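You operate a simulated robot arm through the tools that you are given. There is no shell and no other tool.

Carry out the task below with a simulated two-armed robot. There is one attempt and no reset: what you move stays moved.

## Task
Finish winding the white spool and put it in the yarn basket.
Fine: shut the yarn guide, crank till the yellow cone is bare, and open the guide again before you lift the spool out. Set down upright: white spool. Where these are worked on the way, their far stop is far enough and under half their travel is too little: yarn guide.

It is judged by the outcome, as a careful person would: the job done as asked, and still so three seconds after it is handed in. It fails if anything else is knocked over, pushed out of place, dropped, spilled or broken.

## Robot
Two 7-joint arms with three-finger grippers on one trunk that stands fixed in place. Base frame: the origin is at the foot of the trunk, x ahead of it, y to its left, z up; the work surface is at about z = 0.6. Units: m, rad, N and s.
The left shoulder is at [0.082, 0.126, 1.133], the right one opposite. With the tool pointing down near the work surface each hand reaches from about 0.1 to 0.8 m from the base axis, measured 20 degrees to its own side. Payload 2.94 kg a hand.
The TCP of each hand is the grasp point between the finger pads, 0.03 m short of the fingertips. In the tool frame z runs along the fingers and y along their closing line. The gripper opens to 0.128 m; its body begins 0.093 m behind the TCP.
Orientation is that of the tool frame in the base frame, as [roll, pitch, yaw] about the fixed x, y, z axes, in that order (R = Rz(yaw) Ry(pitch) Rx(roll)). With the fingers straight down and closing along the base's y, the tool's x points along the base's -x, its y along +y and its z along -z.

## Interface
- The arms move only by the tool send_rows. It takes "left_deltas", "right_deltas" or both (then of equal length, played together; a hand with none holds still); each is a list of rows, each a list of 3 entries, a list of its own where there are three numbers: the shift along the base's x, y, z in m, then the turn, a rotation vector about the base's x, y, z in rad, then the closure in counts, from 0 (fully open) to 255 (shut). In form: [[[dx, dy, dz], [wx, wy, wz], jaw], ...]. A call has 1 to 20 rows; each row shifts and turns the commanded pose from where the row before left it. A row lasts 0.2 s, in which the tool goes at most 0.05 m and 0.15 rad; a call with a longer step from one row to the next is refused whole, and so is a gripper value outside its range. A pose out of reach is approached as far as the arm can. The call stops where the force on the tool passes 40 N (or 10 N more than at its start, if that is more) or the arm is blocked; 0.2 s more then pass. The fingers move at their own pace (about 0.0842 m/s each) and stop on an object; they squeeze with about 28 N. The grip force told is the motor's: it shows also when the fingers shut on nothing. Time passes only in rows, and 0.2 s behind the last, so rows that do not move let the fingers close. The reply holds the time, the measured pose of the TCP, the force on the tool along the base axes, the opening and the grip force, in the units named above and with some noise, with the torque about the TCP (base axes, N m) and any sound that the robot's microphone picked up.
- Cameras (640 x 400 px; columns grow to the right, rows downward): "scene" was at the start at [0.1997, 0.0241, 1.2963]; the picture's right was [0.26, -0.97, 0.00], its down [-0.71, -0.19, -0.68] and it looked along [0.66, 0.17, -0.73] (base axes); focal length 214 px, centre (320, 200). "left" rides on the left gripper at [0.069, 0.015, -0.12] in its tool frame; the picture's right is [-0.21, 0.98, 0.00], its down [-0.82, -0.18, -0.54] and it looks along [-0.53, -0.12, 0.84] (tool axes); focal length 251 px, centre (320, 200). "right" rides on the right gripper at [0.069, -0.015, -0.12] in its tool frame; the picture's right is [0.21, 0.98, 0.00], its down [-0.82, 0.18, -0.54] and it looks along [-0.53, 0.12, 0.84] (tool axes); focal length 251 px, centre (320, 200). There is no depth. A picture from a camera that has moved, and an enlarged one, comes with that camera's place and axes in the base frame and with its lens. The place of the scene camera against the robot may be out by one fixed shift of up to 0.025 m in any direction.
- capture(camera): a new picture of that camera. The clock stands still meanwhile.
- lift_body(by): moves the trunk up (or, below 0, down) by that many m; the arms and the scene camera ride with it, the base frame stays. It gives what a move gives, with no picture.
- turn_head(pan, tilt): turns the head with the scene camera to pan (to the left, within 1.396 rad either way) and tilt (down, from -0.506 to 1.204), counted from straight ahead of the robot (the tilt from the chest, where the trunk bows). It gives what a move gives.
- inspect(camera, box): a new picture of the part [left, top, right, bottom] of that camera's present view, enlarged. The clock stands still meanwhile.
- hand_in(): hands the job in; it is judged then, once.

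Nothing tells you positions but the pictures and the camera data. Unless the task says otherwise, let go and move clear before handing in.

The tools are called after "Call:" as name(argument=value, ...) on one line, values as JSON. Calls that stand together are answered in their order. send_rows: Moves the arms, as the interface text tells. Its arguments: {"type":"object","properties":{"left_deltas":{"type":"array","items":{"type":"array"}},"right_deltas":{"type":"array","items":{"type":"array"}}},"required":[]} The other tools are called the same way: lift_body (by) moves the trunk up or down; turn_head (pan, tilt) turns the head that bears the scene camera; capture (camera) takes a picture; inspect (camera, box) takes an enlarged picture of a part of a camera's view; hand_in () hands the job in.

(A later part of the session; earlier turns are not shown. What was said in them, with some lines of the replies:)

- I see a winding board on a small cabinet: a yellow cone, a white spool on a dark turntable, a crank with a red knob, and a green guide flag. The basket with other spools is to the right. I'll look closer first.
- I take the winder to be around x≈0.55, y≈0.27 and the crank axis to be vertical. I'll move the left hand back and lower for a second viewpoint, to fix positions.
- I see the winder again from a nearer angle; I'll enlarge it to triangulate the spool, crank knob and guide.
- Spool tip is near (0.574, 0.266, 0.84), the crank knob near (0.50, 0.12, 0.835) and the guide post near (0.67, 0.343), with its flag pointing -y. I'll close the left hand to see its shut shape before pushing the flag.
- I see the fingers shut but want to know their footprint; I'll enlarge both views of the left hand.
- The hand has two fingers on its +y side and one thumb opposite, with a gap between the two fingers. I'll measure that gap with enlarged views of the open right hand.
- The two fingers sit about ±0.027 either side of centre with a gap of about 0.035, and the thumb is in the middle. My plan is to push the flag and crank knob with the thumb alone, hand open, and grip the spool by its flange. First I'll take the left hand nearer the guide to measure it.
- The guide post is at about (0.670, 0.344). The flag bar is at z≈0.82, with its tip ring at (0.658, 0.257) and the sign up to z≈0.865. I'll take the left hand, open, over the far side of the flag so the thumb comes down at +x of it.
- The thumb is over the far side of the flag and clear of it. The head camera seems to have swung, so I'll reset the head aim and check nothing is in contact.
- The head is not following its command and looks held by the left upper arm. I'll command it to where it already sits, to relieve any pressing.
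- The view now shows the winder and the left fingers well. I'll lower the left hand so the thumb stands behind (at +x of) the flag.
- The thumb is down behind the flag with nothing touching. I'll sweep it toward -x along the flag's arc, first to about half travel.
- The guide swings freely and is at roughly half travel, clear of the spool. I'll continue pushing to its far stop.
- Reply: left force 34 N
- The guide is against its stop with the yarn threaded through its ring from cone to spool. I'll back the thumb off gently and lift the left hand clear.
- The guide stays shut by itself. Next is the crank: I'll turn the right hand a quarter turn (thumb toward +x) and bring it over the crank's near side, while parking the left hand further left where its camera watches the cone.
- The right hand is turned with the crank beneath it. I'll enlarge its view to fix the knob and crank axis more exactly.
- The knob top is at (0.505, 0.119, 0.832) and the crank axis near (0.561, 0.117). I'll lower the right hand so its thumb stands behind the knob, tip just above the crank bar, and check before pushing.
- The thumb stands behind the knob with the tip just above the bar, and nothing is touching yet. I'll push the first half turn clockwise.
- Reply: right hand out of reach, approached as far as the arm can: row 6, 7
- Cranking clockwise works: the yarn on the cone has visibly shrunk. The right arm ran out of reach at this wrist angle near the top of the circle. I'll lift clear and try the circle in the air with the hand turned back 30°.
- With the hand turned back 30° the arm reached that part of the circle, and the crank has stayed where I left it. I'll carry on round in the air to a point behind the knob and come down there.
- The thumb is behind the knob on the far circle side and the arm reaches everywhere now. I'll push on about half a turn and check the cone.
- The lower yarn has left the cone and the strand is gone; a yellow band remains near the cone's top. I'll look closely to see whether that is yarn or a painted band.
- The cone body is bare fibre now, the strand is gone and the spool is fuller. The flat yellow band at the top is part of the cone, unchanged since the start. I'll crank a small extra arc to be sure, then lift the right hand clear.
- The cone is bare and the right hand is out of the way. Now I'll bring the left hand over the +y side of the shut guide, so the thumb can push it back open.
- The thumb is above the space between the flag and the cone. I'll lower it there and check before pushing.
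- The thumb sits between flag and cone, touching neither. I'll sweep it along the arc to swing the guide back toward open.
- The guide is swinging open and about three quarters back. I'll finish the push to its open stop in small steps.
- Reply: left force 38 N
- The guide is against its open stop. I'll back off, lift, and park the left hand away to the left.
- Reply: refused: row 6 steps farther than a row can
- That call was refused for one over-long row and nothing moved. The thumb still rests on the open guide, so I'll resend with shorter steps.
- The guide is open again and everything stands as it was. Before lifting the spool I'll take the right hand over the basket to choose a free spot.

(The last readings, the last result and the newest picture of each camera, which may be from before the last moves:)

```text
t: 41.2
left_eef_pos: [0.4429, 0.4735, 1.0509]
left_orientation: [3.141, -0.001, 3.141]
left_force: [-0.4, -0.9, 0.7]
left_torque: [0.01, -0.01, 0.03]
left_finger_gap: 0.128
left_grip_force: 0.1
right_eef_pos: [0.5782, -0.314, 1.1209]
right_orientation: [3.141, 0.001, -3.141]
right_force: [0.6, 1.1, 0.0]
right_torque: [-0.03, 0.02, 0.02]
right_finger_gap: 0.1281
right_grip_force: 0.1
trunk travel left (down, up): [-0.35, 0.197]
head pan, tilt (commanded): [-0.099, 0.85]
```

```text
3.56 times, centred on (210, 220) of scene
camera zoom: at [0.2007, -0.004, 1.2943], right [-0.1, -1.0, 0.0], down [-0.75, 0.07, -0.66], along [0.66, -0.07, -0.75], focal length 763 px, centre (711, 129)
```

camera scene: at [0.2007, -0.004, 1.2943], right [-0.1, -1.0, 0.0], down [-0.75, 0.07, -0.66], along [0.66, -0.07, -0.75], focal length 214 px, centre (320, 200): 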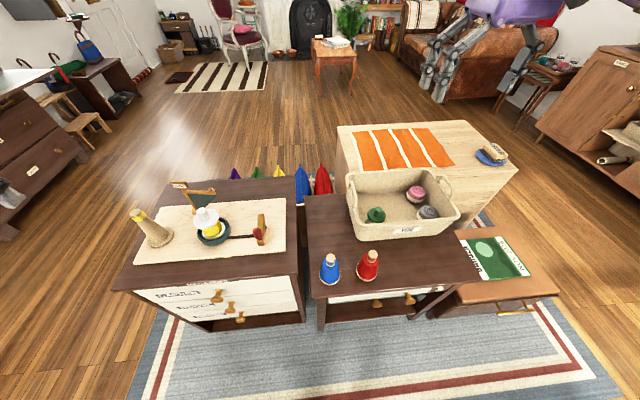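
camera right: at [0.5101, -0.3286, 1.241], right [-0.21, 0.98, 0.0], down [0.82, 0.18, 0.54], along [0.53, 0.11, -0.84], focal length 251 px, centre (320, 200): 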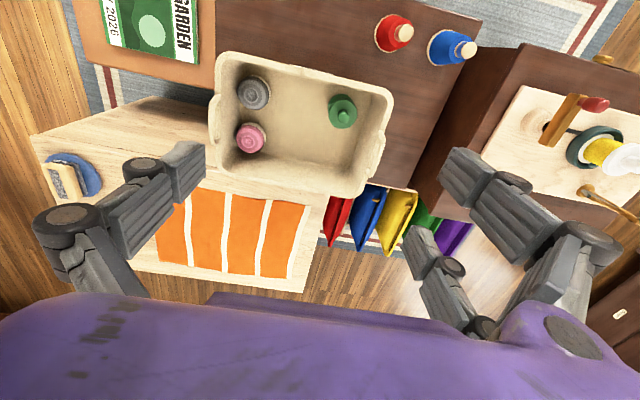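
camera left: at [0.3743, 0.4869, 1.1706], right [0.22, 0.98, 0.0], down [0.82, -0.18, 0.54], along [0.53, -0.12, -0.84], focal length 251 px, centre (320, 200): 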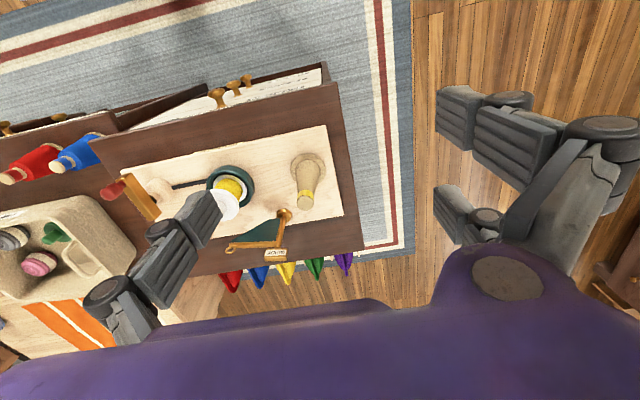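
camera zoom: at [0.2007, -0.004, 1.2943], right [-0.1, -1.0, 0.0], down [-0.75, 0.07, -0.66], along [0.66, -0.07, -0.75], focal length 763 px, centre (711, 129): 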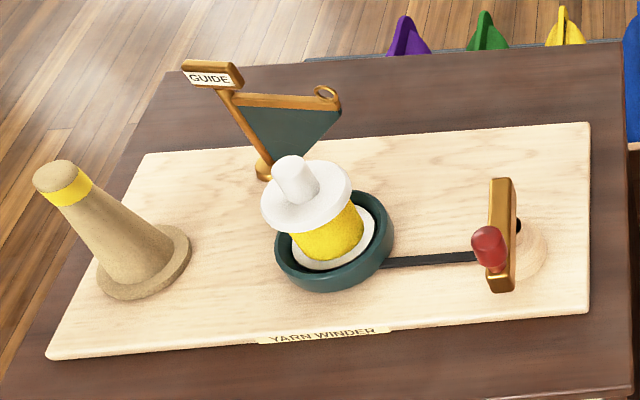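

The basket's free middle is around (0.70, -0.335), between the green spool and the two yarn balls. I'll bring the right hand over the white spool for a precise look, moving the left hand farther out of the way.

Call:
send_rows(left_deltas=[[[-0.02, 0.01, 0], [0, 0, 0], 0], [[-0.02, 0.01, 0], [0, 0, 0], 0], [[-0.02, 0.01, 0], [0, 0, 0], 0], [[-0.02, 0.01, 0], [0, 0, 0], 0], [[-0.02, 0.01, 0], [0, 0, 0], 0], [[0, 0.01, 0], [0, 0, 0], 0], [[0, 0, 0], [0, 0, 0], 0], [[0, 0, 0], [0, 0, 0], 0], [[0, 0, 0], [0, 0, 0], 0], [[0, 0, 0], [0, 0, 0], 0], [[0, 0, 0], [0, 0, 0], 0], [[0, 0, 0], [0, 0, 0], 0], [[0, 0, 0], [0, 0, 0], 0], [[0, 0, 0], [0, 0, 0], 0]], right_deltas=[[[0, 0.0446, -0.008], [0, 0, 0.0268], 0], [[0, 0.0446, -0.008], [0, 0, 0.0268], 0], [[0, 0.0446, -0.008], [0, 0, 0.0268], 0], [[0, 0.0446, -0.008], [0, 0, 0.0268], 0], [[0, 0.0446, -0.008], [0, 0, 0.0268], 0], [[0, 0.0446, -0.008], [0, 0, 0.0268], 0], [[0, 0.0446, -0.008], [0, 0, 0.0268], 0], [[0, 0.0446, -0.008], [0, 0, 0.0268], 0], [[0, 0.0446, -0.008], [0, 0, 0.0268], 0], [[0, 0.0446, -0.008], [0, 0, 0.0268], 0], [[0, 0.0446, -0.008], [0, 0, 0.0268], 0], [[0, 0.0446, -0.008], [0, 0, 0.0268], 0], [[0, 0.0446, -0.008], [0, 0, 0.0268], 0], [[0, 0, 0], [0, 0, 0], 0]])

Call:
capture(camera="right")

Call:
capture(camera="left")

Call:
capture(camera="scene")

```text
t: 44.2
left_eef_pos: [0.3425, 0.531, 1.0525]
left_orientation: [3.139, -0.001, -3.141]
left_force: [-0.2, -1.4, -0.1]
left_torque: [0.06, 0.03, 0.0]
left_finger_gap: 0.1281
left_grip_force: 0.1
right_eef_pos: [0.5806, 0.2636, 1.0179]
right_orientation: [-3.14, 0.003, -2.793]
right_force: [0.9, -0.8, -0.4]
right_torque: [0.02, -0.03, -0.01]
right_finger_gap: 0.1279
right_grip_force: 0.1
trunk travel left (down, up): [-0.35, 0.197]
head pan, tilt (commanded): [-0.099, 0.85]
```

```text
taken
camera right: at [0.521, 0.2264, 1.1375], right [-0.54, 0.84, 0.0], down [0.71, 0.45, 0.54], along [0.46, 0.29, -0.84], focal length 251 px, centre (320, 200)
```

right: 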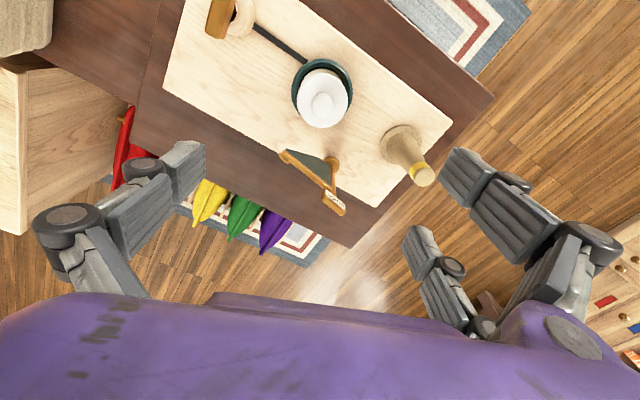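

```text
taken
camera left: at [0.2739, 0.5457, 1.1715], right [0.21, 0.98, 0.0], down [0.82, -0.18, 0.54], along [0.53, -0.12, -0.84], focal length 251 px, centre (320, 200)
```

left: 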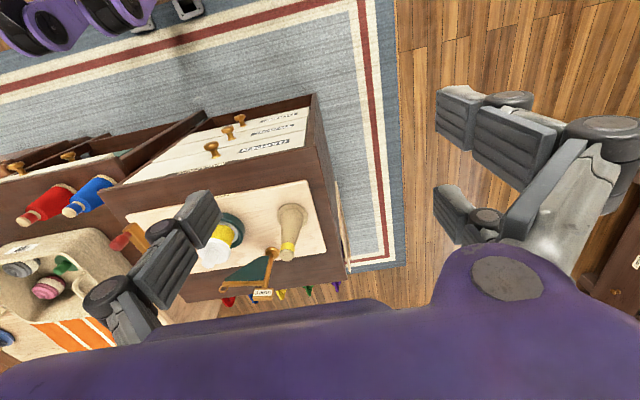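

```text
taken
camera scene: at [0.2009, -0.0052, 1.2942], right [-0.1, -1.0, 0.0], down [-0.75, 0.08, -0.66], along [0.66, -0.06, -0.75], focal length 214 px, centre (320, 200)
```

scene: 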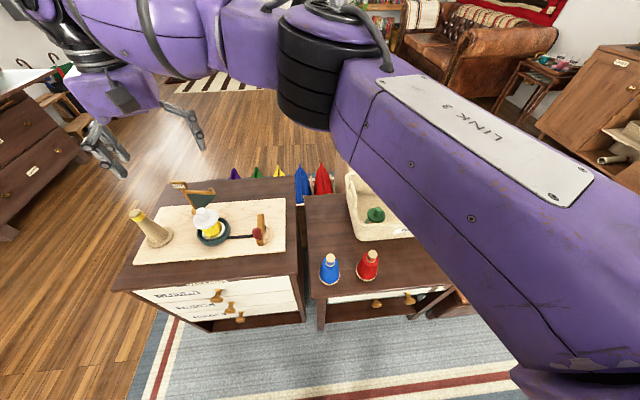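

Call:
inspect(camera="right", box=[260, 40, 380, 150])

Call:
inspect(camera="scene", box=[160, 180, 260, 260])

```text
3.64 times, centred on (320, 95) of right
camera zoom: at [0.521, 0.2264, 1.1375], right [-0.54, 0.84, 0.0], down [0.71, 0.45, 0.54], along [0.46, 0.29, -0.84], focal length 914 px, centre (320, 582)
```

zoom: 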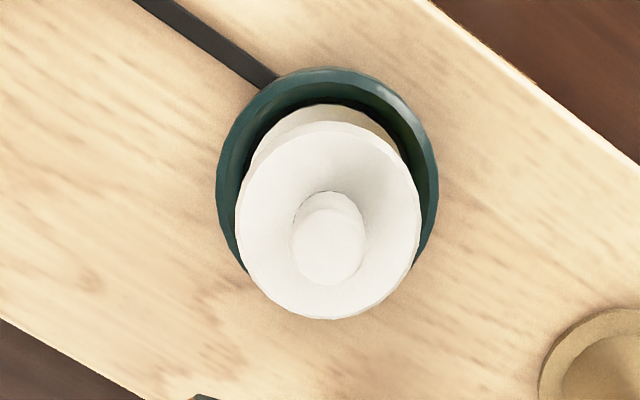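

```text
5.00 times, centred on (210, 220) of scene
camera zoom: at [0.2009, -0.0052, 1.2942], right [-0.1, -1.0, 0.0], down [-0.75, 0.08, -0.66], along [0.66, -0.06, -0.75], focal length 1072 px, centre (870, 100)
```

zoom: 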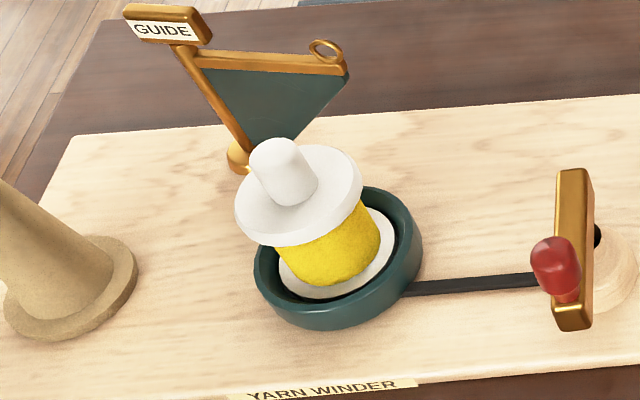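

The spool axis comes out at about (0.5745, 0.264), with its upper flange top at z≈0.803 and about 0.063 across. I'll shift onto the axis and come down partway, then check the alignment.

Call:
send_rows(right_deltas=[[[-0.006, 0, -0.03], [0, 0, 0], 0], [[0, 0, -0.04], [0, 0, 0], 0], [[0, 0, -0.04], [0, 0, 0], 0], [[0, 0, 0], [0, 0, 0], 0]])

Call:
capture(camera="right")

Call:
inspect(camera="scene", box=[130, 110, 310, 270])

```text
t: 45.2
left_eef_pos: [0.3423, 0.5327, 1.0517]
left_orientation: [-3.141, 0.001, 3.141]
left_force: [-0.2, 0.3, 0.1]
left_torque: [0.03, 0.0, -0.04]
left_finger_gap: 0.1279
left_grip_force: 0.0
right_eef_pos: [0.5736, 0.2654, 0.906]
right_orientation: [-3.14, 0.0, -2.792]
right_force: [0.1, 0.4, -0.3]
right_torque: [0.02, -0.01, -0.04]
right_finger_gap: 0.1279
right_grip_force: 0.0
trunk travel left (down, up): [-0.35, 0.197]
head pan, tilt (commanded): [-0.099, 0.85]
```

```text
taken
camera right: at [0.5142, 0.2274, 1.0264], right [-0.54, 0.84, 0.0], down [0.71, 0.45, 0.54], along [0.46, 0.29, -0.84], focal length 251 px, centre (320, 200)
```

right: 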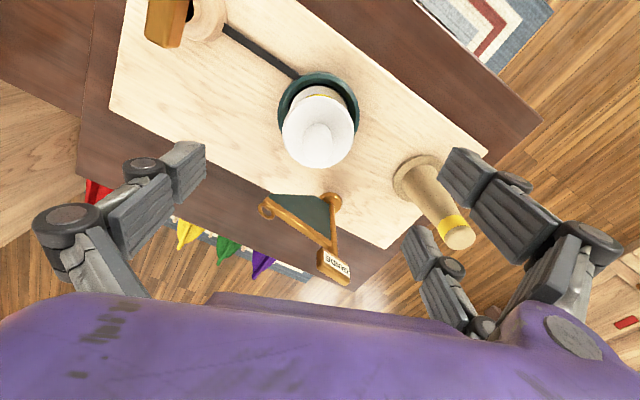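

```text
2.50 times, centred on (220, 190) of scene
camera zoom: at [0.2003, -0.0041, 1.2943], right [-0.1, -1.0, 0.0], down [-0.75, 0.07, -0.66], along [0.66, -0.07, -0.75], focal length 536 px, centre (570, 225)
```

zoom: 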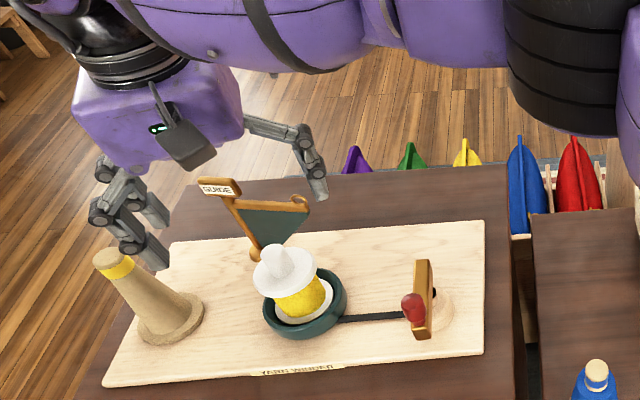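

The hand is over the spool with fingers clear of the cone and flag. I'll enlarge the right view to check centring before going down.

Call:
inspect(camera="right", box=[250, 60, 390, 180])

Call:
inspect(camera="right", box=[360, 130, 540, 280])

```text
3.33 times, centred on (320, 120) of right
camera zoom: at [0.5142, 0.2274, 1.0264], right [-0.54, 0.84, 0.0], down [0.71, 0.45, 0.54], along [0.46, 0.29, -0.84], focal length 838 px, centre (320, 467)
```

zoom: 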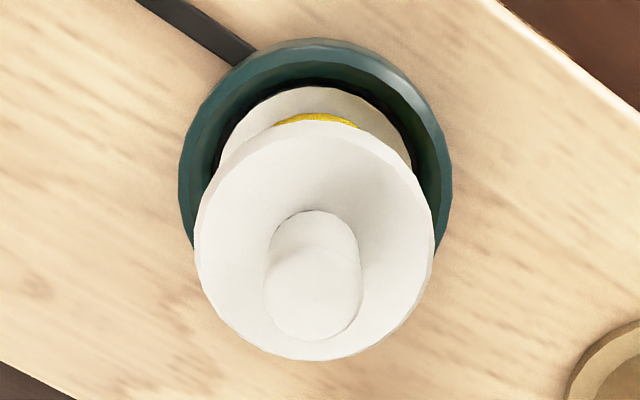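

```text
2.67 times, centred on (450, 205) of right
camera zoom: at [0.5142, 0.2274, 1.0264], right [-0.54, 0.84, 0.0], down [0.71, 0.45, 0.54], along [0.46, 0.29, -0.84], focal length 670 px, centre (-27, 187)
```

zoom: 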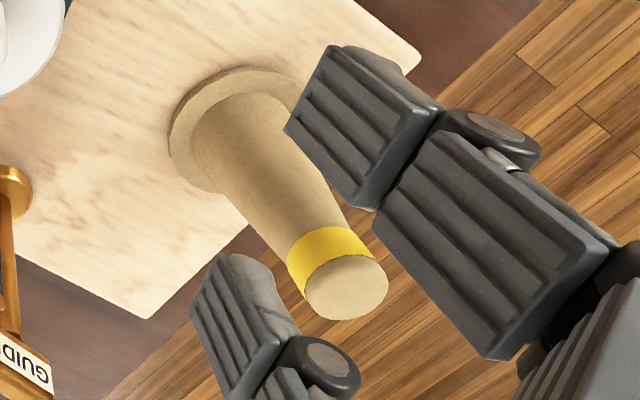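

Centring is good to about 2 mm. The two fingers would pass rather near the cone, so I'll turn the hand another 20° to swing them away from it, then look again.

Call:
send_rows(right_deltas=[[[0.002, -0.0005, 0], [0, 0, 0.1163], 0], [[0, 0, 0], [0, 0, 0.1163], 0], [[0, 0, 0], [0, 0, 0.1163], 0], [[0, 0, 0], [0, 0, 0], 0], [[0, 0, 0], [0, 0, 0], 0]])

Call:
capture(camera="right")

Call:
inspect(camera="right", box=[250, 60, 390, 180])

```text
t: 46.4
left_eef_pos: [0.3424, 0.5317, 1.0517]
left_orientation: [3.141, 0.0, 3.141]
left_force: [0.1, 0.5, 0.8]
left_torque: [-0.02, -0.01, 0.01]
left_finger_gap: 0.1282
left_grip_force: 0.1
right_eef_pos: [0.5744, 0.265, 0.9071]
right_orientation: [-3.141, 0.003, -2.443]
right_force: [0.1, 0.4, 0.0]
right_torque: [-0.02, 0.0, 0.02]
right_finger_gap: 0.1281
right_grip_force: 0.1
trunk travel left (down, up): [-0.35, 0.197]
head pan, tilt (commanded): [-0.099, 0.85]
```

```text
taken
camera right: at [0.5325, 0.2092, 1.0268], right [-0.79, 0.61, 0.0], down [0.51, 0.67, 0.54], along [0.33, 0.43, -0.84], focal length 251 px, centre (320, 200)
```

right: 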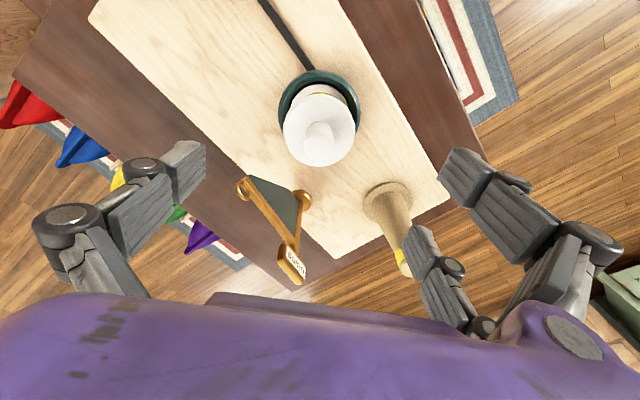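

```text
3.33 times, centred on (320, 120) of right
camera zoom: at [0.5325, 0.2092, 1.0268], right [-0.79, 0.61, 0.0], down [0.51, 0.67, 0.54], along [0.33, 0.43, -0.84], focal length 838 px, centre (320, 467)
```

zoom: 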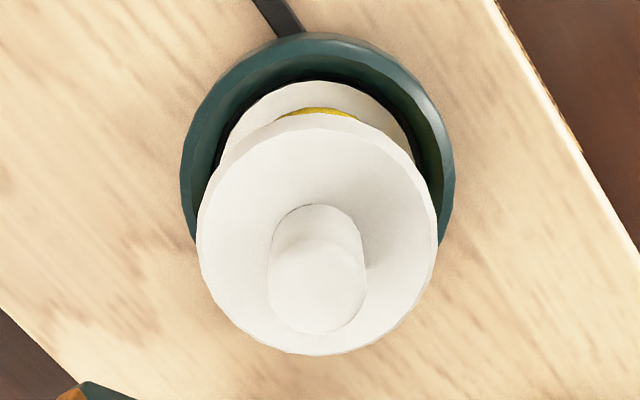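

The spool is centred within about 1 mm and the fingers are well off the cone and guide. I'll go down to flange height.

Call:
send_rows(right_deltas=[[[0, 0, -0.04], [0, 0, 0], 0], [[0, 0, -0.04], [0, 0, 0], 0], [[0, 0, -0.022], [0, 0, 0], 0], [[0, 0, -0.009], [0, 0, 0], 0], [[0, 0, 0], [0, 0, 0], 0]])

Call:
capture(camera="right")

Call:
inspect(camera="scene", box=[130, 130, 310, 270])

Call:
inspect(camera="left", box=[100, 130, 350, 310])

```text
t: 47.6
left_eef_pos: [0.3426, 0.5316, 1.051]
left_orientation: [-3.141, 0.001, 3.141]
left_force: [0.3, -0.6, -0.2]
left_torque: [0.0, -0.02, -0.04]
left_finger_gap: 0.1281
left_grip_force: 0.0
right_eef_pos: [0.5766, 0.2653, 0.7973]
right_orientation: [3.142, 0.002, -2.442]
right_force: [0.0, -0.4, 0.9]
right_torque: [0.0, -0.03, -0.02]
right_finger_gap: 0.1279
right_grip_force: 0.1
trunk travel left (down, up): [-0.35, 0.197]
head pan, tilt (commanded): [-0.099, 0.85]
```

```text
taken
camera right: at [0.5324, 0.2099, 0.9168], right [-0.79, 0.61, 0.0], down [0.51, 0.67, 0.54], along [0.33, 0.43, -0.84], focal length 251 px, centre (320, 200)
```

right: 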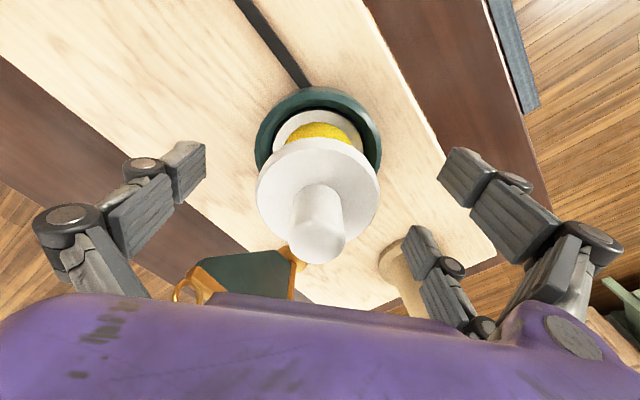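

```text
2.86 times, centred on (220, 200) of scene
camera zoom: at [0.2006, -0.0041, 1.2943], right [-0.1, -1.0, 0.0], down [-0.75, 0.07, -0.66], along [0.66, -0.07, -0.75], focal length 613 px, centre (606, 200)
```

zoom: 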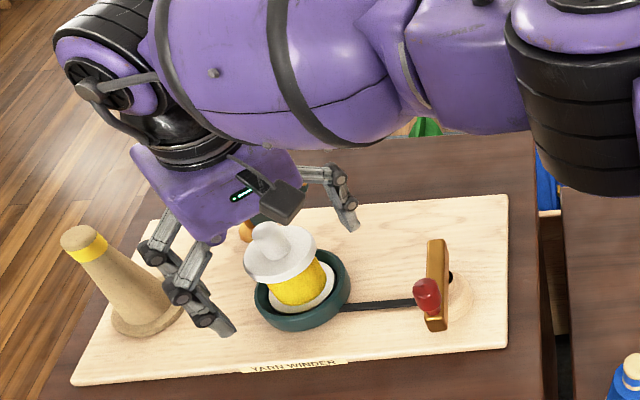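

```text
2.22 times, centred on (225, 220) of left
camera zoom: at [0.2736, 0.5467, 1.1711], right [0.21, 0.98, 0.0], down [0.82, -0.18, 0.54], along [0.53, -0.12, -0.84], focal length 559 px, centre (531, 156)
```

zoom: 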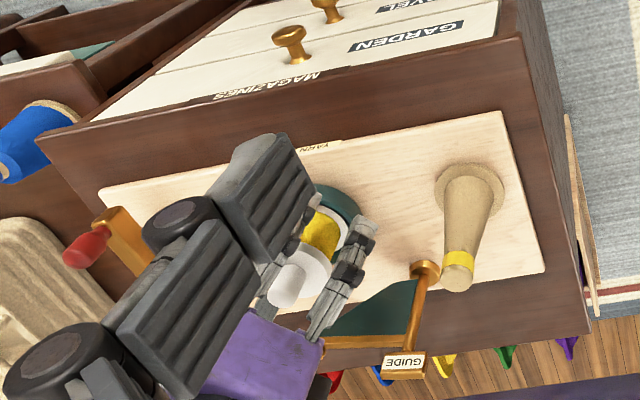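

The fingers straddle the upper flange with nothing touching. I'll close most of the way and check that the fingers meet the flange evenly.

Call:
send_rows(right_deltas=[[[0, 0, 0], [0, 0, 0], 100], [[0, 0, 0], [0, 0, 0], 110], [[0, 0, 0], [0, 0, 0], 110]])

Call:
capture(camera="right")

Call:
inspect(camera="scene", box=[160, 170, 280, 260])

```text
t: 48.4
left_eef_pos: [0.3426, 0.5318, 1.0521]
left_orientation: [3.141, 0.0, 3.14]
left_force: [0.0, -0.5, -0.6]
left_torque: [0.01, 0.03, 0.02]
left_finger_gap: 0.1281
left_grip_force: 0.1
right_eef_pos: [0.575, 0.2667, 0.7962]
right_orientation: [-3.141, -0.002, -2.443]
right_force: [-0.2, -0.7, -0.3]
right_torque: [0.0, -0.01, 0.02]
right_finger_gap: 0.0731
right_grip_force: 0.1
trunk travel left (down, up): [-0.35, 0.197]
head pan, tilt (commanded): [-0.099, 0.85]
```

```text
taken
camera right: at [0.5324, 0.21, 0.917], right [-0.79, 0.61, 0.0], down [0.51, 0.67, 0.54], along [0.33, 0.43, -0.84], focal length 251 px, centre (320, 200)
```

right: 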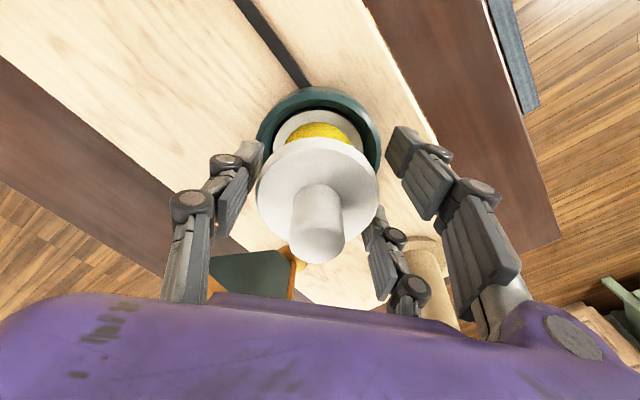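

```text
4.44 times, centred on (220, 215) of scene
camera zoom: at [0.2006, -0.0041, 1.2943], right [-0.1, -1.0, 0.0], down [-0.75, 0.07, -0.66], along [0.66, -0.07, -0.75], focal length 953 px, centre (764, 133)
```

zoom: 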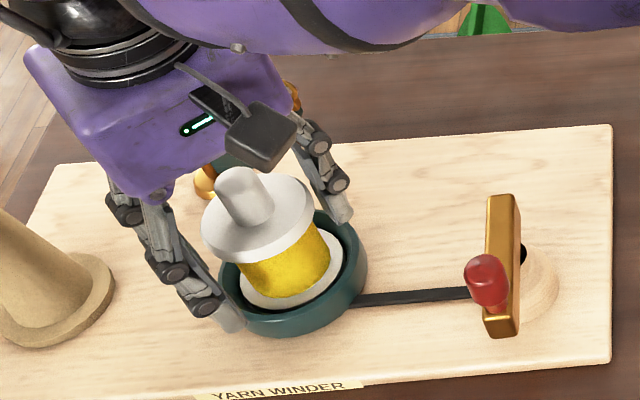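

The fingers are even around the flange. I'll close fully to grip it.

Call:
send_rows(right_deltas=[[[0, 0, 0], [0, 0, 0], 150], [[0, 0, 0], [0, 0, 0], 255], [[0, 0, 0], [0, 0, 0], 255], [[0, 0, 0], [0, 0, 0], 255], [[0, 0, 0], [0, 0, 0], 255]])

Call:
capture(camera="right")

Call:
inspect(camera="scene", box=[160, 170, 280, 260])

```text
t: 49.6
left_eef_pos: [0.3414, 0.5319, 1.0512]
left_orientation: [3.14, 0.0, -3.141]
left_force: [-0.2, 0.1, 0.6]
left_torque: [-0.03, 0.04, -0.01]
left_finger_gap: 0.128
left_grip_force: 0.0
right_eef_pos: [0.5749, 0.2663, 0.797]
right_orientation: [3.141, 0.001, -2.444]
right_force: [1.4, -0.7, 2.3]
right_torque: [0.05, 0.04, 0.0]
right_finger_gap: 0.0529
right_grip_force: 28.7
trunk travel left (down, up): [-0.35, 0.197]
head pan, tilt (commanded): [-0.099, 0.85]
```

```text
taken
camera right: at [0.5325, 0.2098, 0.9172], right [-0.79, 0.61, 0.0], down [0.51, 0.67, 0.54], along [0.33, 0.43, -0.84], focal length 251 px, centre (320, 200)
```

right: 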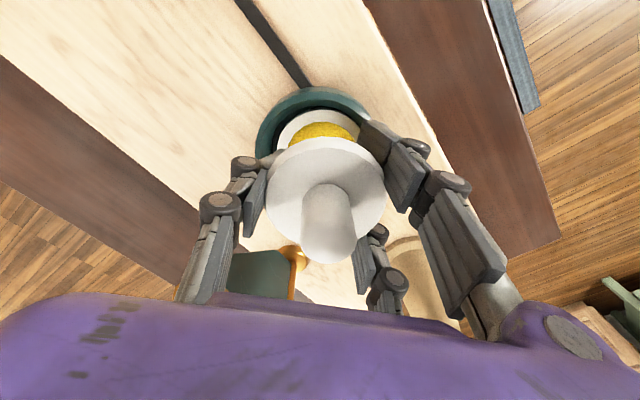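

```text
4.44 times, centred on (220, 215) of scene
camera zoom: at [0.2006, -0.0042, 1.2943], right [-0.1, -1.0, 0.0], down [-0.75, 0.07, -0.66], along [0.66, -0.07, -0.75], focal length 953 px, centre (764, 133)
```

zoom: 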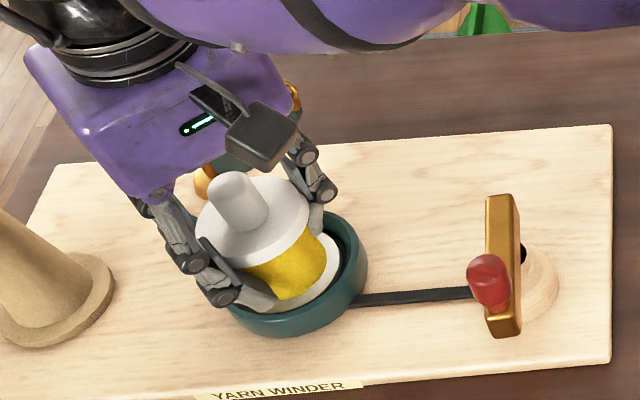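

The grip is firm (28.7 N), though the spool was drawn a few millimetres toward the two fingers. I'll shift the hand back by that amount to straighten it, then lift it straight up out of its seat.

Call:
send_rows(right_deltas=[[[0.0016, -0.0019, 0], [0, 0, 0], 255], [[0.0016, -0.0019, 0], [0, 0, 0], 255], [[0, 0, 0.005], [0, 0, 0], 255], [[0, 0, 0.01], [0, 0, 0], 255], [[0, 0, 0.015], [0, 0, 0], 255], [[0, 0, 0.015], [0, 0, 0], 255], [[0, 0, 0], [0, 0, 0], 255]])

Call:
capture(camera="right")

Call:
inspect(camera="scene", box=[150, 150, 290, 260])

Call:
inspect(camera="left", box=[100, 130, 350, 310])

```text
t: 51.2
left_eef_pos: [0.343, 0.5322, 1.0509]
left_orientation: [3.142, -0.001, -3.141]
left_force: [0.1, 0.3, 0.6]
left_torque: [0.01, 0.02, -0.03]
left_finger_gap: 0.1281
left_grip_force: 0.0
right_eef_pos: [0.5794, 0.2618, 0.8413]
right_orientation: [3.141, 0.0, -2.443]
right_force: [-0.4, 0.1, 0.4]
right_torque: [-0.02, -0.03, -0.01]
right_finger_gap: 0.053
right_grip_force: 28.2
trunk travel left (down, up): [-0.35, 0.197]
head pan, tilt (commanded): [-0.099, 0.85]
```

```text
taken
camera right: at [0.5357, 0.2054, 0.9613], right [-0.79, 0.61, 0.0], down [0.51, 0.67, 0.54], along [0.33, 0.43, -0.84], focal length 251 px, centre (320, 200)
```

right: 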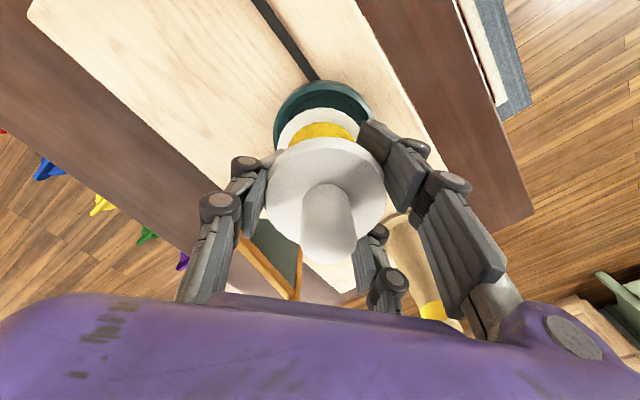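

```text
3.64 times, centred on (220, 205) of scene
camera zoom: at [0.2009, -0.0039, 1.2942], right [-0.1, -1.0, 0.0], down [-0.75, 0.07, -0.66], along [0.66, -0.07, -0.75], focal length 780 px, centre (684, 182)
```

zoom: 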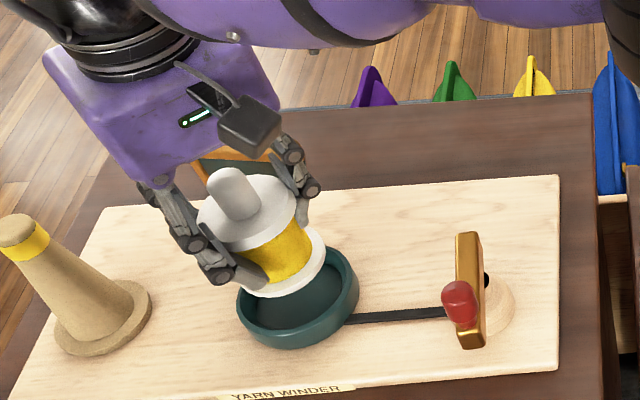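

```text
2.22 times, centred on (225, 220) of left
camera zoom: at [0.2739, 0.5469, 1.1709], right [0.21, 0.98, 0.0], down [0.82, -0.18, 0.54], along [0.53, -0.12, -0.84], focal length 559 px, centre (531, 156)
```

zoom: 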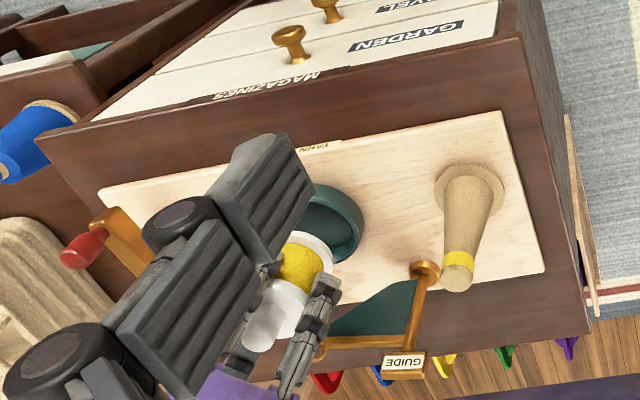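

The spool is out of its seat, upright in the grip, and the ring, guide and cone are undisturbed. I'll lift it high and carry it over the basket's free middle, turning the hand so the fingers point away from the other items.

Call:
send_rows(right_deltas=[[[0, 0, 0.04], [0, 0, 0], 255], [[0, 0, 0.045], [0, 0, 0], 255], [[0, 0, 0.045], [0, 0, 0], 255], [[0, 0, 0.02], [0, 0, 0], 255], [[0.009, -0.046, 0], [0, 0, -0.114], 255], [[0.009, -0.046, 0], [0, 0, -0.114], 255], [[0.009, -0.046, 0], [0, 0, -0.114], 255], [[0.009, -0.046, 0], [0, 0, -0.114], 255], [[0.009, -0.046, 0], [0, 0, -0.114], 255], [[0.009, -0.046, 0], [0, 0, -0.114], 255], [[0.009, -0.046, 0], [0, 0, -0.114], 255], [[0.009, -0.046, 0], [0, 0, -0.114], 255], [[0.009, -0.046, 0], [0, 0, -0.114], 255], [[0.009, -0.046, 0], [0, 0, -0.114], 255], [[0.009, -0.046, 0], [0, 0, -0.114], 255], [[0.009, -0.046, 0], [0, 0, -0.114], 255], [[0.009, -0.046, 0], [0, 0, -0.114], 255], [[0, 0, 0], [0, 0, 0], 255]])

Call:
capture(camera="right")

Call:
capture(camera="scene")

```text
t: 55.0
left_eef_pos: [0.342, 0.5331, 1.0518]
left_orientation: [-3.141, -0.001, -3.14]
left_force: [1.1, 0.5, -0.6]
left_torque: [0.03, 0.03, 0.0]
left_finger_gap: 0.128
left_grip_force: 0.0
right_eef_pos: [0.6959, -0.3364, 0.9924]
right_orientation: [3.141, 0.001, 2.356]
right_force: [-0.1, -0.2, -0.3]
right_torque: [-0.05, -0.01, 0.0]
right_finger_gap: 0.0527
right_grip_force: 27.8
trunk travel left (down, up): [-0.35, 0.197]
head pan, tilt (commanded): [-0.099, 0.85]
```

```text
taken
camera right: at [0.6366, -0.2974, 1.112], right [0.54, 0.84, 0.0], down [0.71, -0.45, 0.54], along [0.46, -0.29, -0.84], focal length 251 px, centre (320, 200)
```

right: 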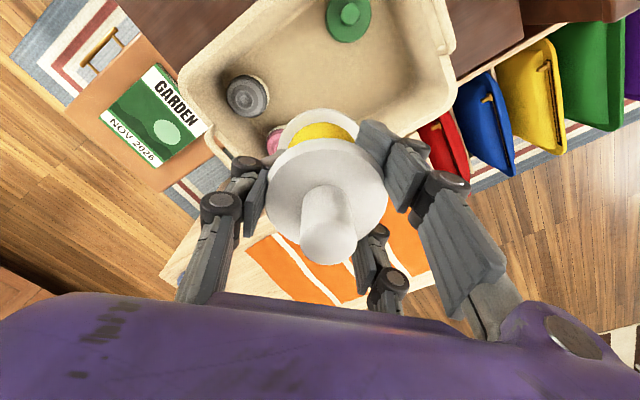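

```text
taken
camera scene: at [0.2007, -0.0036, 1.2942], right [-0.1, -0.99, 0.0], down [-0.75, 0.07, -0.66], along [0.66, -0.07, -0.75], focal length 214 px, centre (320, 200)
```

scene: 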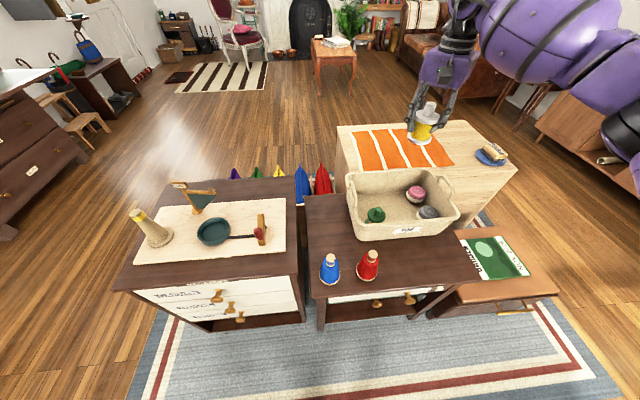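

The spool hangs over the free floor of the basket, clear of the green spool and the yarn balls. I'll lower it inside, stopping a little above the floor to look.

Call:
send_rows(right_deltas=[[[0, 0, -0.045], [0, 0, 0], 255], [[0, 0, -0.045], [0, 0, 0], 255], [[0, 0, -0.045], [0, 0, 0], 255], [[0, 0, -0.045], [0, 0, 0], 255], [[0, 0, -0.04], [0, 0, 0], 255], [[0, 0, -0.03], [0, 0, 0], 255], [[0, 0, -0.022], [0, 0, 0], 255], [[0, 0, 0], [0, 0, 0], 255]])

Call:
capture(camera="right")

Call:
inspect(camera="scene", box=[320, 110, 500, 260])

```text
t: 56.8
left_eef_pos: [0.3424, 0.5336, 1.0519]
left_orientation: [3.141, -0.001, -3.14]
left_force: [0.3, -0.1, -0.2]
left_torque: [-0.01, 0.01, -0.01]
left_finger_gap: 0.1281
left_grip_force: 0.1
right_eef_pos: [0.697, -0.3355, 0.7187]
right_orientation: [3.141, -0.001, 2.36]
right_force: [0.3, -0.1, -1.3]
right_torque: [0.02, 0.01, 0.0]
right_finger_gap: 0.0529
right_grip_force: 28.3
trunk travel left (down, up): [-0.35, 0.197]
head pan, tilt (commanded): [-0.099, 0.85]
```

```text
taken
camera right: at [0.6366, -0.2979, 0.8381], right [0.54, 0.84, 0.0], down [0.71, -0.45, 0.54], along [0.46, -0.29, -0.84], focal length 251 px, centre (320, 200)
```

right: 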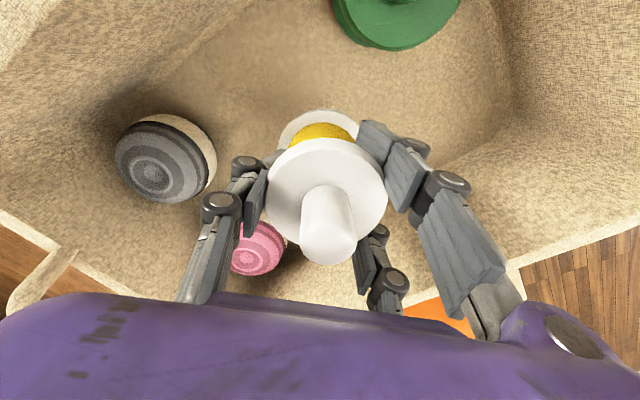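

```text
2.67 times, centred on (410, 185) of scene
camera zoom: at [0.2005, -0.004, 1.2943], right [-0.1, -1.0, 0.0], down [-0.75, 0.07, -0.66], along [0.66, -0.07, -0.75], focal length 572 px, centre (80, 240)
```

zoom: 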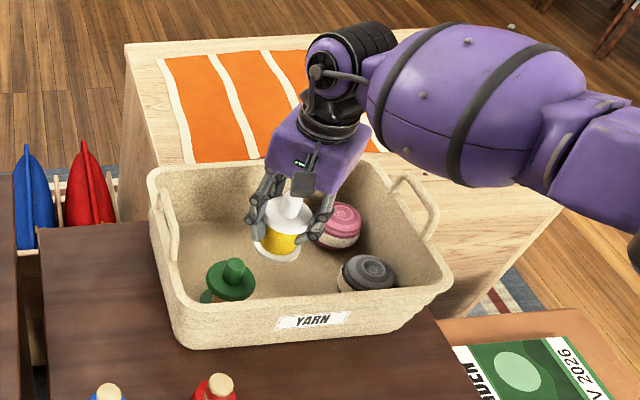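

Everything is clear around it. I'll lower the last few centimetres in small steps and watch the vertical force for touchdown.

Call:
send_rows(right_deltas=[[[0, 0, -0.012], [0, 0, 0], 255], [[0, 0, -0.01], [0, 0, 0], 255], [[0, 0, -0.008], [0, 0, 0], 255], [[0, 0, -0.005], [0, 0, 0], 255], [[0, 0, 0], [0, 0, 0], 255]])

Call:
inspect(camera="scene", box=[360, 160, 450, 240])

```text
t: 58.0
left_eef_pos: [0.3421, 0.5319, 1.0521]
left_orientation: [3.14, 0.0, 3.141]
left_force: [-0.1, 0.1, -0.5]
left_torque: [0.04, 0.04, -0.03]
left_finger_gap: 0.1279
left_grip_force: 0.1
right_eef_pos: [0.6951, -0.3359, 0.6835]
right_orientation: [-3.141, -0.001, 2.36]
right_force: [-0.4, -0.3, -0.7]
right_torque: [0.01, -0.02, 0.02]
right_finger_gap: 0.0526
right_grip_force: 27.9
trunk travel left (down, up): [-0.35, 0.197]
head pan, tilt (commanded): [-0.099, 0.85]
```

```text
5.00 times, centred on (405, 200) of scene
camera zoom: at [0.2007, -0.0041, 1.2942], right [-0.1, -1.0, 0.0], down [-0.75, 0.07, -0.66], along [0.66, -0.07, -0.75], focal length 1072 px, centre (-105, 200)
```

zoom: 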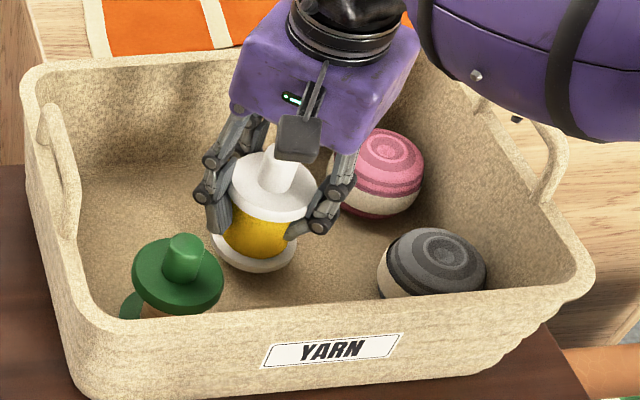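

No contact yet and the base is just above the basket floor. I'll keep lowering in 4 mm steps.

Call:
send_rows(right_deltas=[[[0, 0, -0.004], [0, 0, 0], 255], [[0, 0, -0.004], [0, 0, 0], 255], [[0, 0, 0], [0, 0, 0], 255]])

```text
t: 58.8
left_eef_pos: [0.3424, 0.5322, 1.0519]
left_orientation: [3.141, 0.0, -3.14]
left_force: [0.2, -0.1, 0.5]
left_torque: [-0.01, 0.0, 0.03]
left_finger_gap: 0.1277
left_grip_force: 0.1
right_eef_pos: [0.6956, -0.336, 0.6759]
right_orientation: [3.141, 0.001, 2.358]
right_force: [-0.1, -0.1, -1.2]
right_torque: [0.01, 0.0, -0.02]
right_finger_gap: 0.0527
right_grip_force: 28.3
trunk travel left (down, up): [-0.35, 0.197]
head pan, tilt (commanded): [-0.099, 0.85]
```

The spool still hangs free at hand height 0.676, with no touchdown force. I'll continue in 3 mm steps.

Call:
send_rows(right_deltas=[[[0, 0, -0.003], [0, 0, 0], 255], [[0, 0, -0.003], [0, 0, 0], 255], [[0, 0, 0], [0, 0, 0], 255]])

Call:
inspect(camera="scene", box=[360, 160, 450, 240])

```text
t: 59.6
left_eef_pos: [0.342, 0.533, 1.0518]
left_orientation: [3.141, 0.0, 3.142]
left_force: [-0.6, 0.3, 0.1]
left_torque: [-0.01, -0.01, 0.03]
left_finger_gap: 0.1281
left_grip_force: 0.0
right_eef_pos: [0.6947, -0.3367, 0.67]
right_orientation: [-3.14, 0.002, 2.359]
right_force: [-0.9, -0.3, -1.2]
right_torque: [-0.03, -0.01, 0.01]
right_finger_gap: 0.0528
right_grip_force: 27.4
trunk travel left (down, up): [-0.35, 0.197]
head pan, tilt (commanded): [-0.099, 0.85]
```

```text
5.00 times, centred on (405, 200) of scene
camera zoom: at [0.2007, -0.0041, 1.2942], right [-0.1, -1.0, 0.0], down [-0.75, 0.07, -0.66], along [0.66, -0.07, -0.75], focal length 1072 px, centre (-105, 200)
```

zoom: 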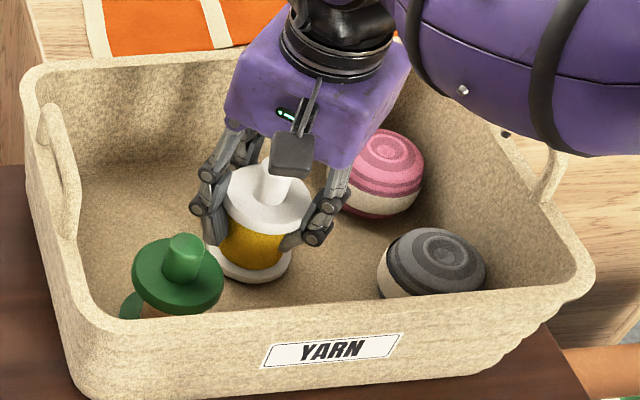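

There is still no touchdown force at 0.670, and the base looks very near the floor. I'll keep stepping down and watching.

Call:
send_rows(right_deltas=[[[0, 0, -0.003], [0, 0, 0], 255], [[0, 0, -0.003], [0, 0, 0], 255], [[0, 0, 0], [0, 0, 0], 255]])

```text
t: 60.4
left_eef_pos: [0.3416, 0.5324, 1.0516]
left_orientation: [3.141, 0.002, 3.141]
left_force: [0.1, 0.0, 0.9]
left_torque: [0.04, 0.0, 0.0]
left_finger_gap: 0.128
left_grip_force: 0.0
right_eef_pos: [0.694, -0.3361, 0.6675]
right_orientation: [3.138, 0.005, 2.355]
right_force: [-2.5, -0.6, 13.2]
right_torque: [0.32, -0.01, 0.03]
right_finger_gap: 0.0526
right_grip_force: 28.1
trunk travel left (down, up): [-0.35, 0.197]
head pan, tilt (commanded): [-0.099, 0.85]
```

Touchdown: 13 N upward at about z=0.668. I'll ease up 3 mm to take off the preload, then open the fingers gently.

Call:
send_rows(right_deltas=[[[0, 0, 0.003], [0, 0, 0], 255], [[0, 0, 0], [0, 0, 0], 140], [[0, 0, 0], [0, 0, 0], 125], [[0, 0, 0], [0, 0, 0], 110], [[0, 0, 0], [0, 0, 0], 95], [[0, 0, 0], [0, 0, 0], 80], [[0, 0, 0], [0, 0, 0], 70], [[0, 0, 0], [0, 0, 0], 70]])

Call:
capture(camera="right")

Call:
inspect(camera="scene", box=[360, 160, 450, 240])

```text
t: 62.2
left_eef_pos: [0.3427, 0.5324, 1.0508]
left_orientation: [-3.14, -0.001, -3.141]
left_force: [-0.1, 0.0, 0.2]
left_torque: [-0.03, -0.01, 0.01]
left_finger_gap: 0.1279
left_grip_force: 0.0
right_eef_pos: [0.6954, -0.3359, 0.6666]
right_orientation: [3.141, -0.001, 2.358]
right_force: [-0.1, -0.8, -0.4]
right_torque: [-0.05, 0.0, -0.01]
right_finger_gap: 0.0927
right_grip_force: 0.0
trunk travel left (down, up): [-0.35, 0.197]
head pan, tilt (commanded): [-0.099, 0.85]
```

```text
taken
camera right: at [0.6362, -0.2985, 0.7868], right [0.54, 0.84, 0.0], down [0.71, -0.45, 0.54], along [0.46, -0.29, -0.84], focal length 251 px, centre (320, 200)
```

right: 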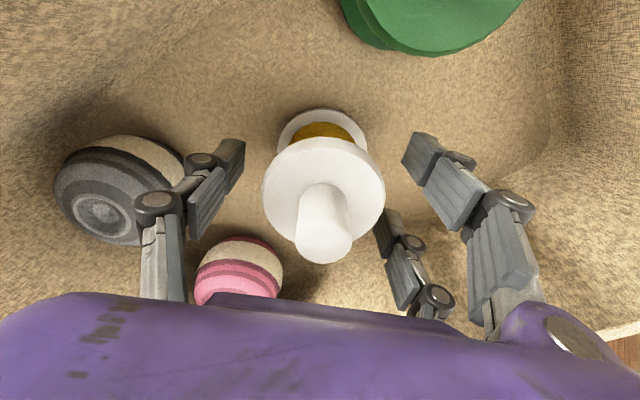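

```text
5.00 times, centred on (405, 200) of scene
camera zoom: at [0.2007, -0.0041, 1.2943], right [-0.1, -1.0, 0.0], down [-0.75, 0.07, -0.66], along [0.66, -0.07, -0.75], focal length 1072 px, centre (-105, 200)
```

zoom: 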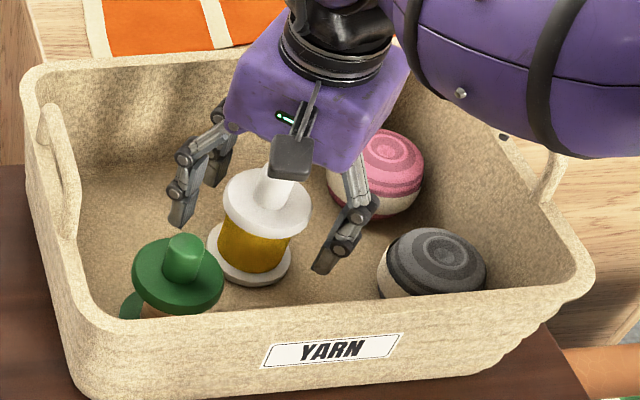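

The spool stands upright by itself in the basket with the fingers off it. I'll lift the right hand straight up and move it clear.

Call:
send_rows(right_deltas=[[[0, 0, 0.015], [0, 0, 0], 70], [[0, 0, 0.03], [0, 0, 0], 70], [[0, 0, 0.04], [0, 0, 0], 70], [[0, 0, 0.045], [0, 0, 0], 70], [[0, 0, 0.045], [0, 0, 0], 70], [[0, 0, 0.045], [0, 0, 0], 70], [[0, 0, 0.045], [0, 0, 0], 70], [[0, 0, 0.045], [0, 0, 0], 70], [[0, 0, 0.045], [0, 0, 0], 70], [[-0.04, 0, 0.02], [0, 0, 0], 40], [[-0.04, 0, 0.02], [0, 0, 0], 0], [[-0.04, 0, 0], [0, 0, 0], 0], [[0, 0, 0], [0, 0, 0], 0]])

Call:
capture(camera="right")

Call:
capture(camera="scene")

Call:
inspect(camera="scene", box=[340, 155, 470, 245])

Call:
inspect(camera="scene", box=[120, 165, 300, 275])

```text
t: 65.0
left_eef_pos: [0.3424, 0.5326, 1.0516]
left_orientation: [3.141, -0.001, 3.141]
left_force: [-0.1, -0.4, -0.7]
left_torque: [-0.03, 0.01, -0.01]
left_finger_gap: 0.128
left_grip_force: 0.0
right_eef_pos: [0.5761, -0.3376, 1.0608]
right_orientation: [-3.141, 0.001, 2.357]
right_force: [0.8, -0.7, 0.7]
right_torque: [0.0, -0.03, 0.01]
right_finger_gap: 0.128
right_grip_force: 0.1
trunk travel left (down, up): [-0.35, 0.197]
head pan, tilt (commanded): [-0.099, 0.85]
```

```text
taken
camera right: at [0.517, -0.299, 1.181], right [0.54, 0.84, 0.0], down [0.71, -0.45, 0.54], along [0.46, -0.29, -0.84], focal length 251 px, centre (320, 200)
```

right: 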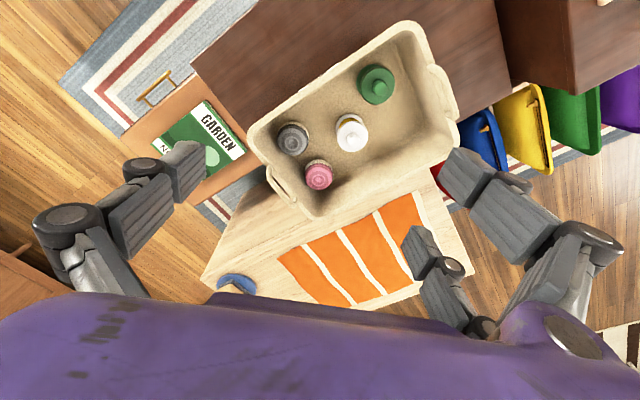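

```text
taken
camera scene: at [0.2015, -0.0037, 1.2941], right [-0.1, -0.99, 0.0], down [-0.75, 0.07, -0.66], along [0.66, -0.07, -0.75], focal length 214 px, centre (320, 200)
```

scene: 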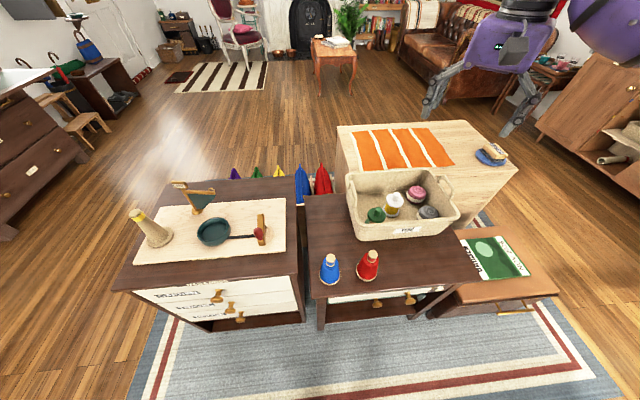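

```text
4.44 times, centred on (405, 200) of scene
camera zoom: at [0.2015, -0.0037, 1.2941], right [-0.1, -0.99, 0.0], down [-0.75, 0.07, -0.66], along [0.66, -0.07, -0.75], focal length 953 px, centre (-58, 200)
```

zoom: 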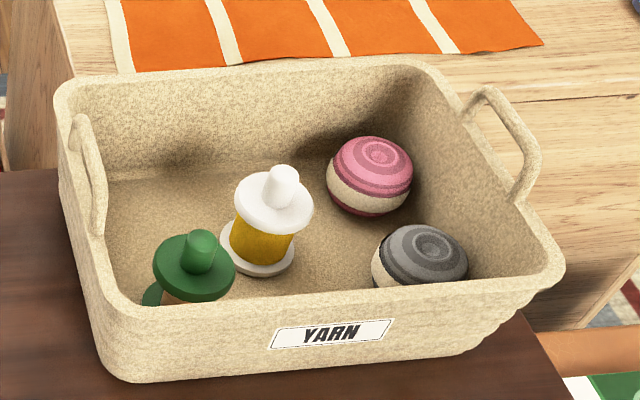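

```text
3.56 times, centred on (210, 220) of scene
camera zoom: at [0.2015, -0.0037, 1.2941], right [-0.1, -0.99, 0.0], down [-0.75, 0.07, -0.66], along [0.66, -0.07, -0.75], focal length 763 px, centre (711, 129)
```

zoom: 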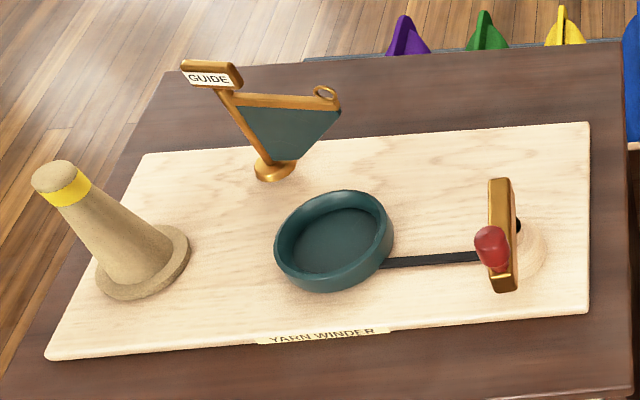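

The white spool is wound and upright in the basket, not touching the green spool or the yarn balls. The cone is bare, the guide is open and both hands are clear, so I'm handing in.

Call:
hand_in()

```text
The job is handed in.
```

The white spool is fully wound and standing upright in the yarn basket, and I have handed the job in; no verdict came back.

- **Guide:** I shut it against its stop before cranking, and pushed it back to its open stop before lifting the spool.
- **Winding:** I cranked clockwise until the yarn and the strand were gone from the yellow cone, then a little further to be sure. The flat yellow band left near the cone's top looks painted on. It did not change while the yarn came off, so I counted the cone as bare.
- **Placing:** The spool stands in the free middle of the basket, clear of the green spool and the two yarn balls. The last pictures show nothing else moved or knocked over, and both hands are clear.
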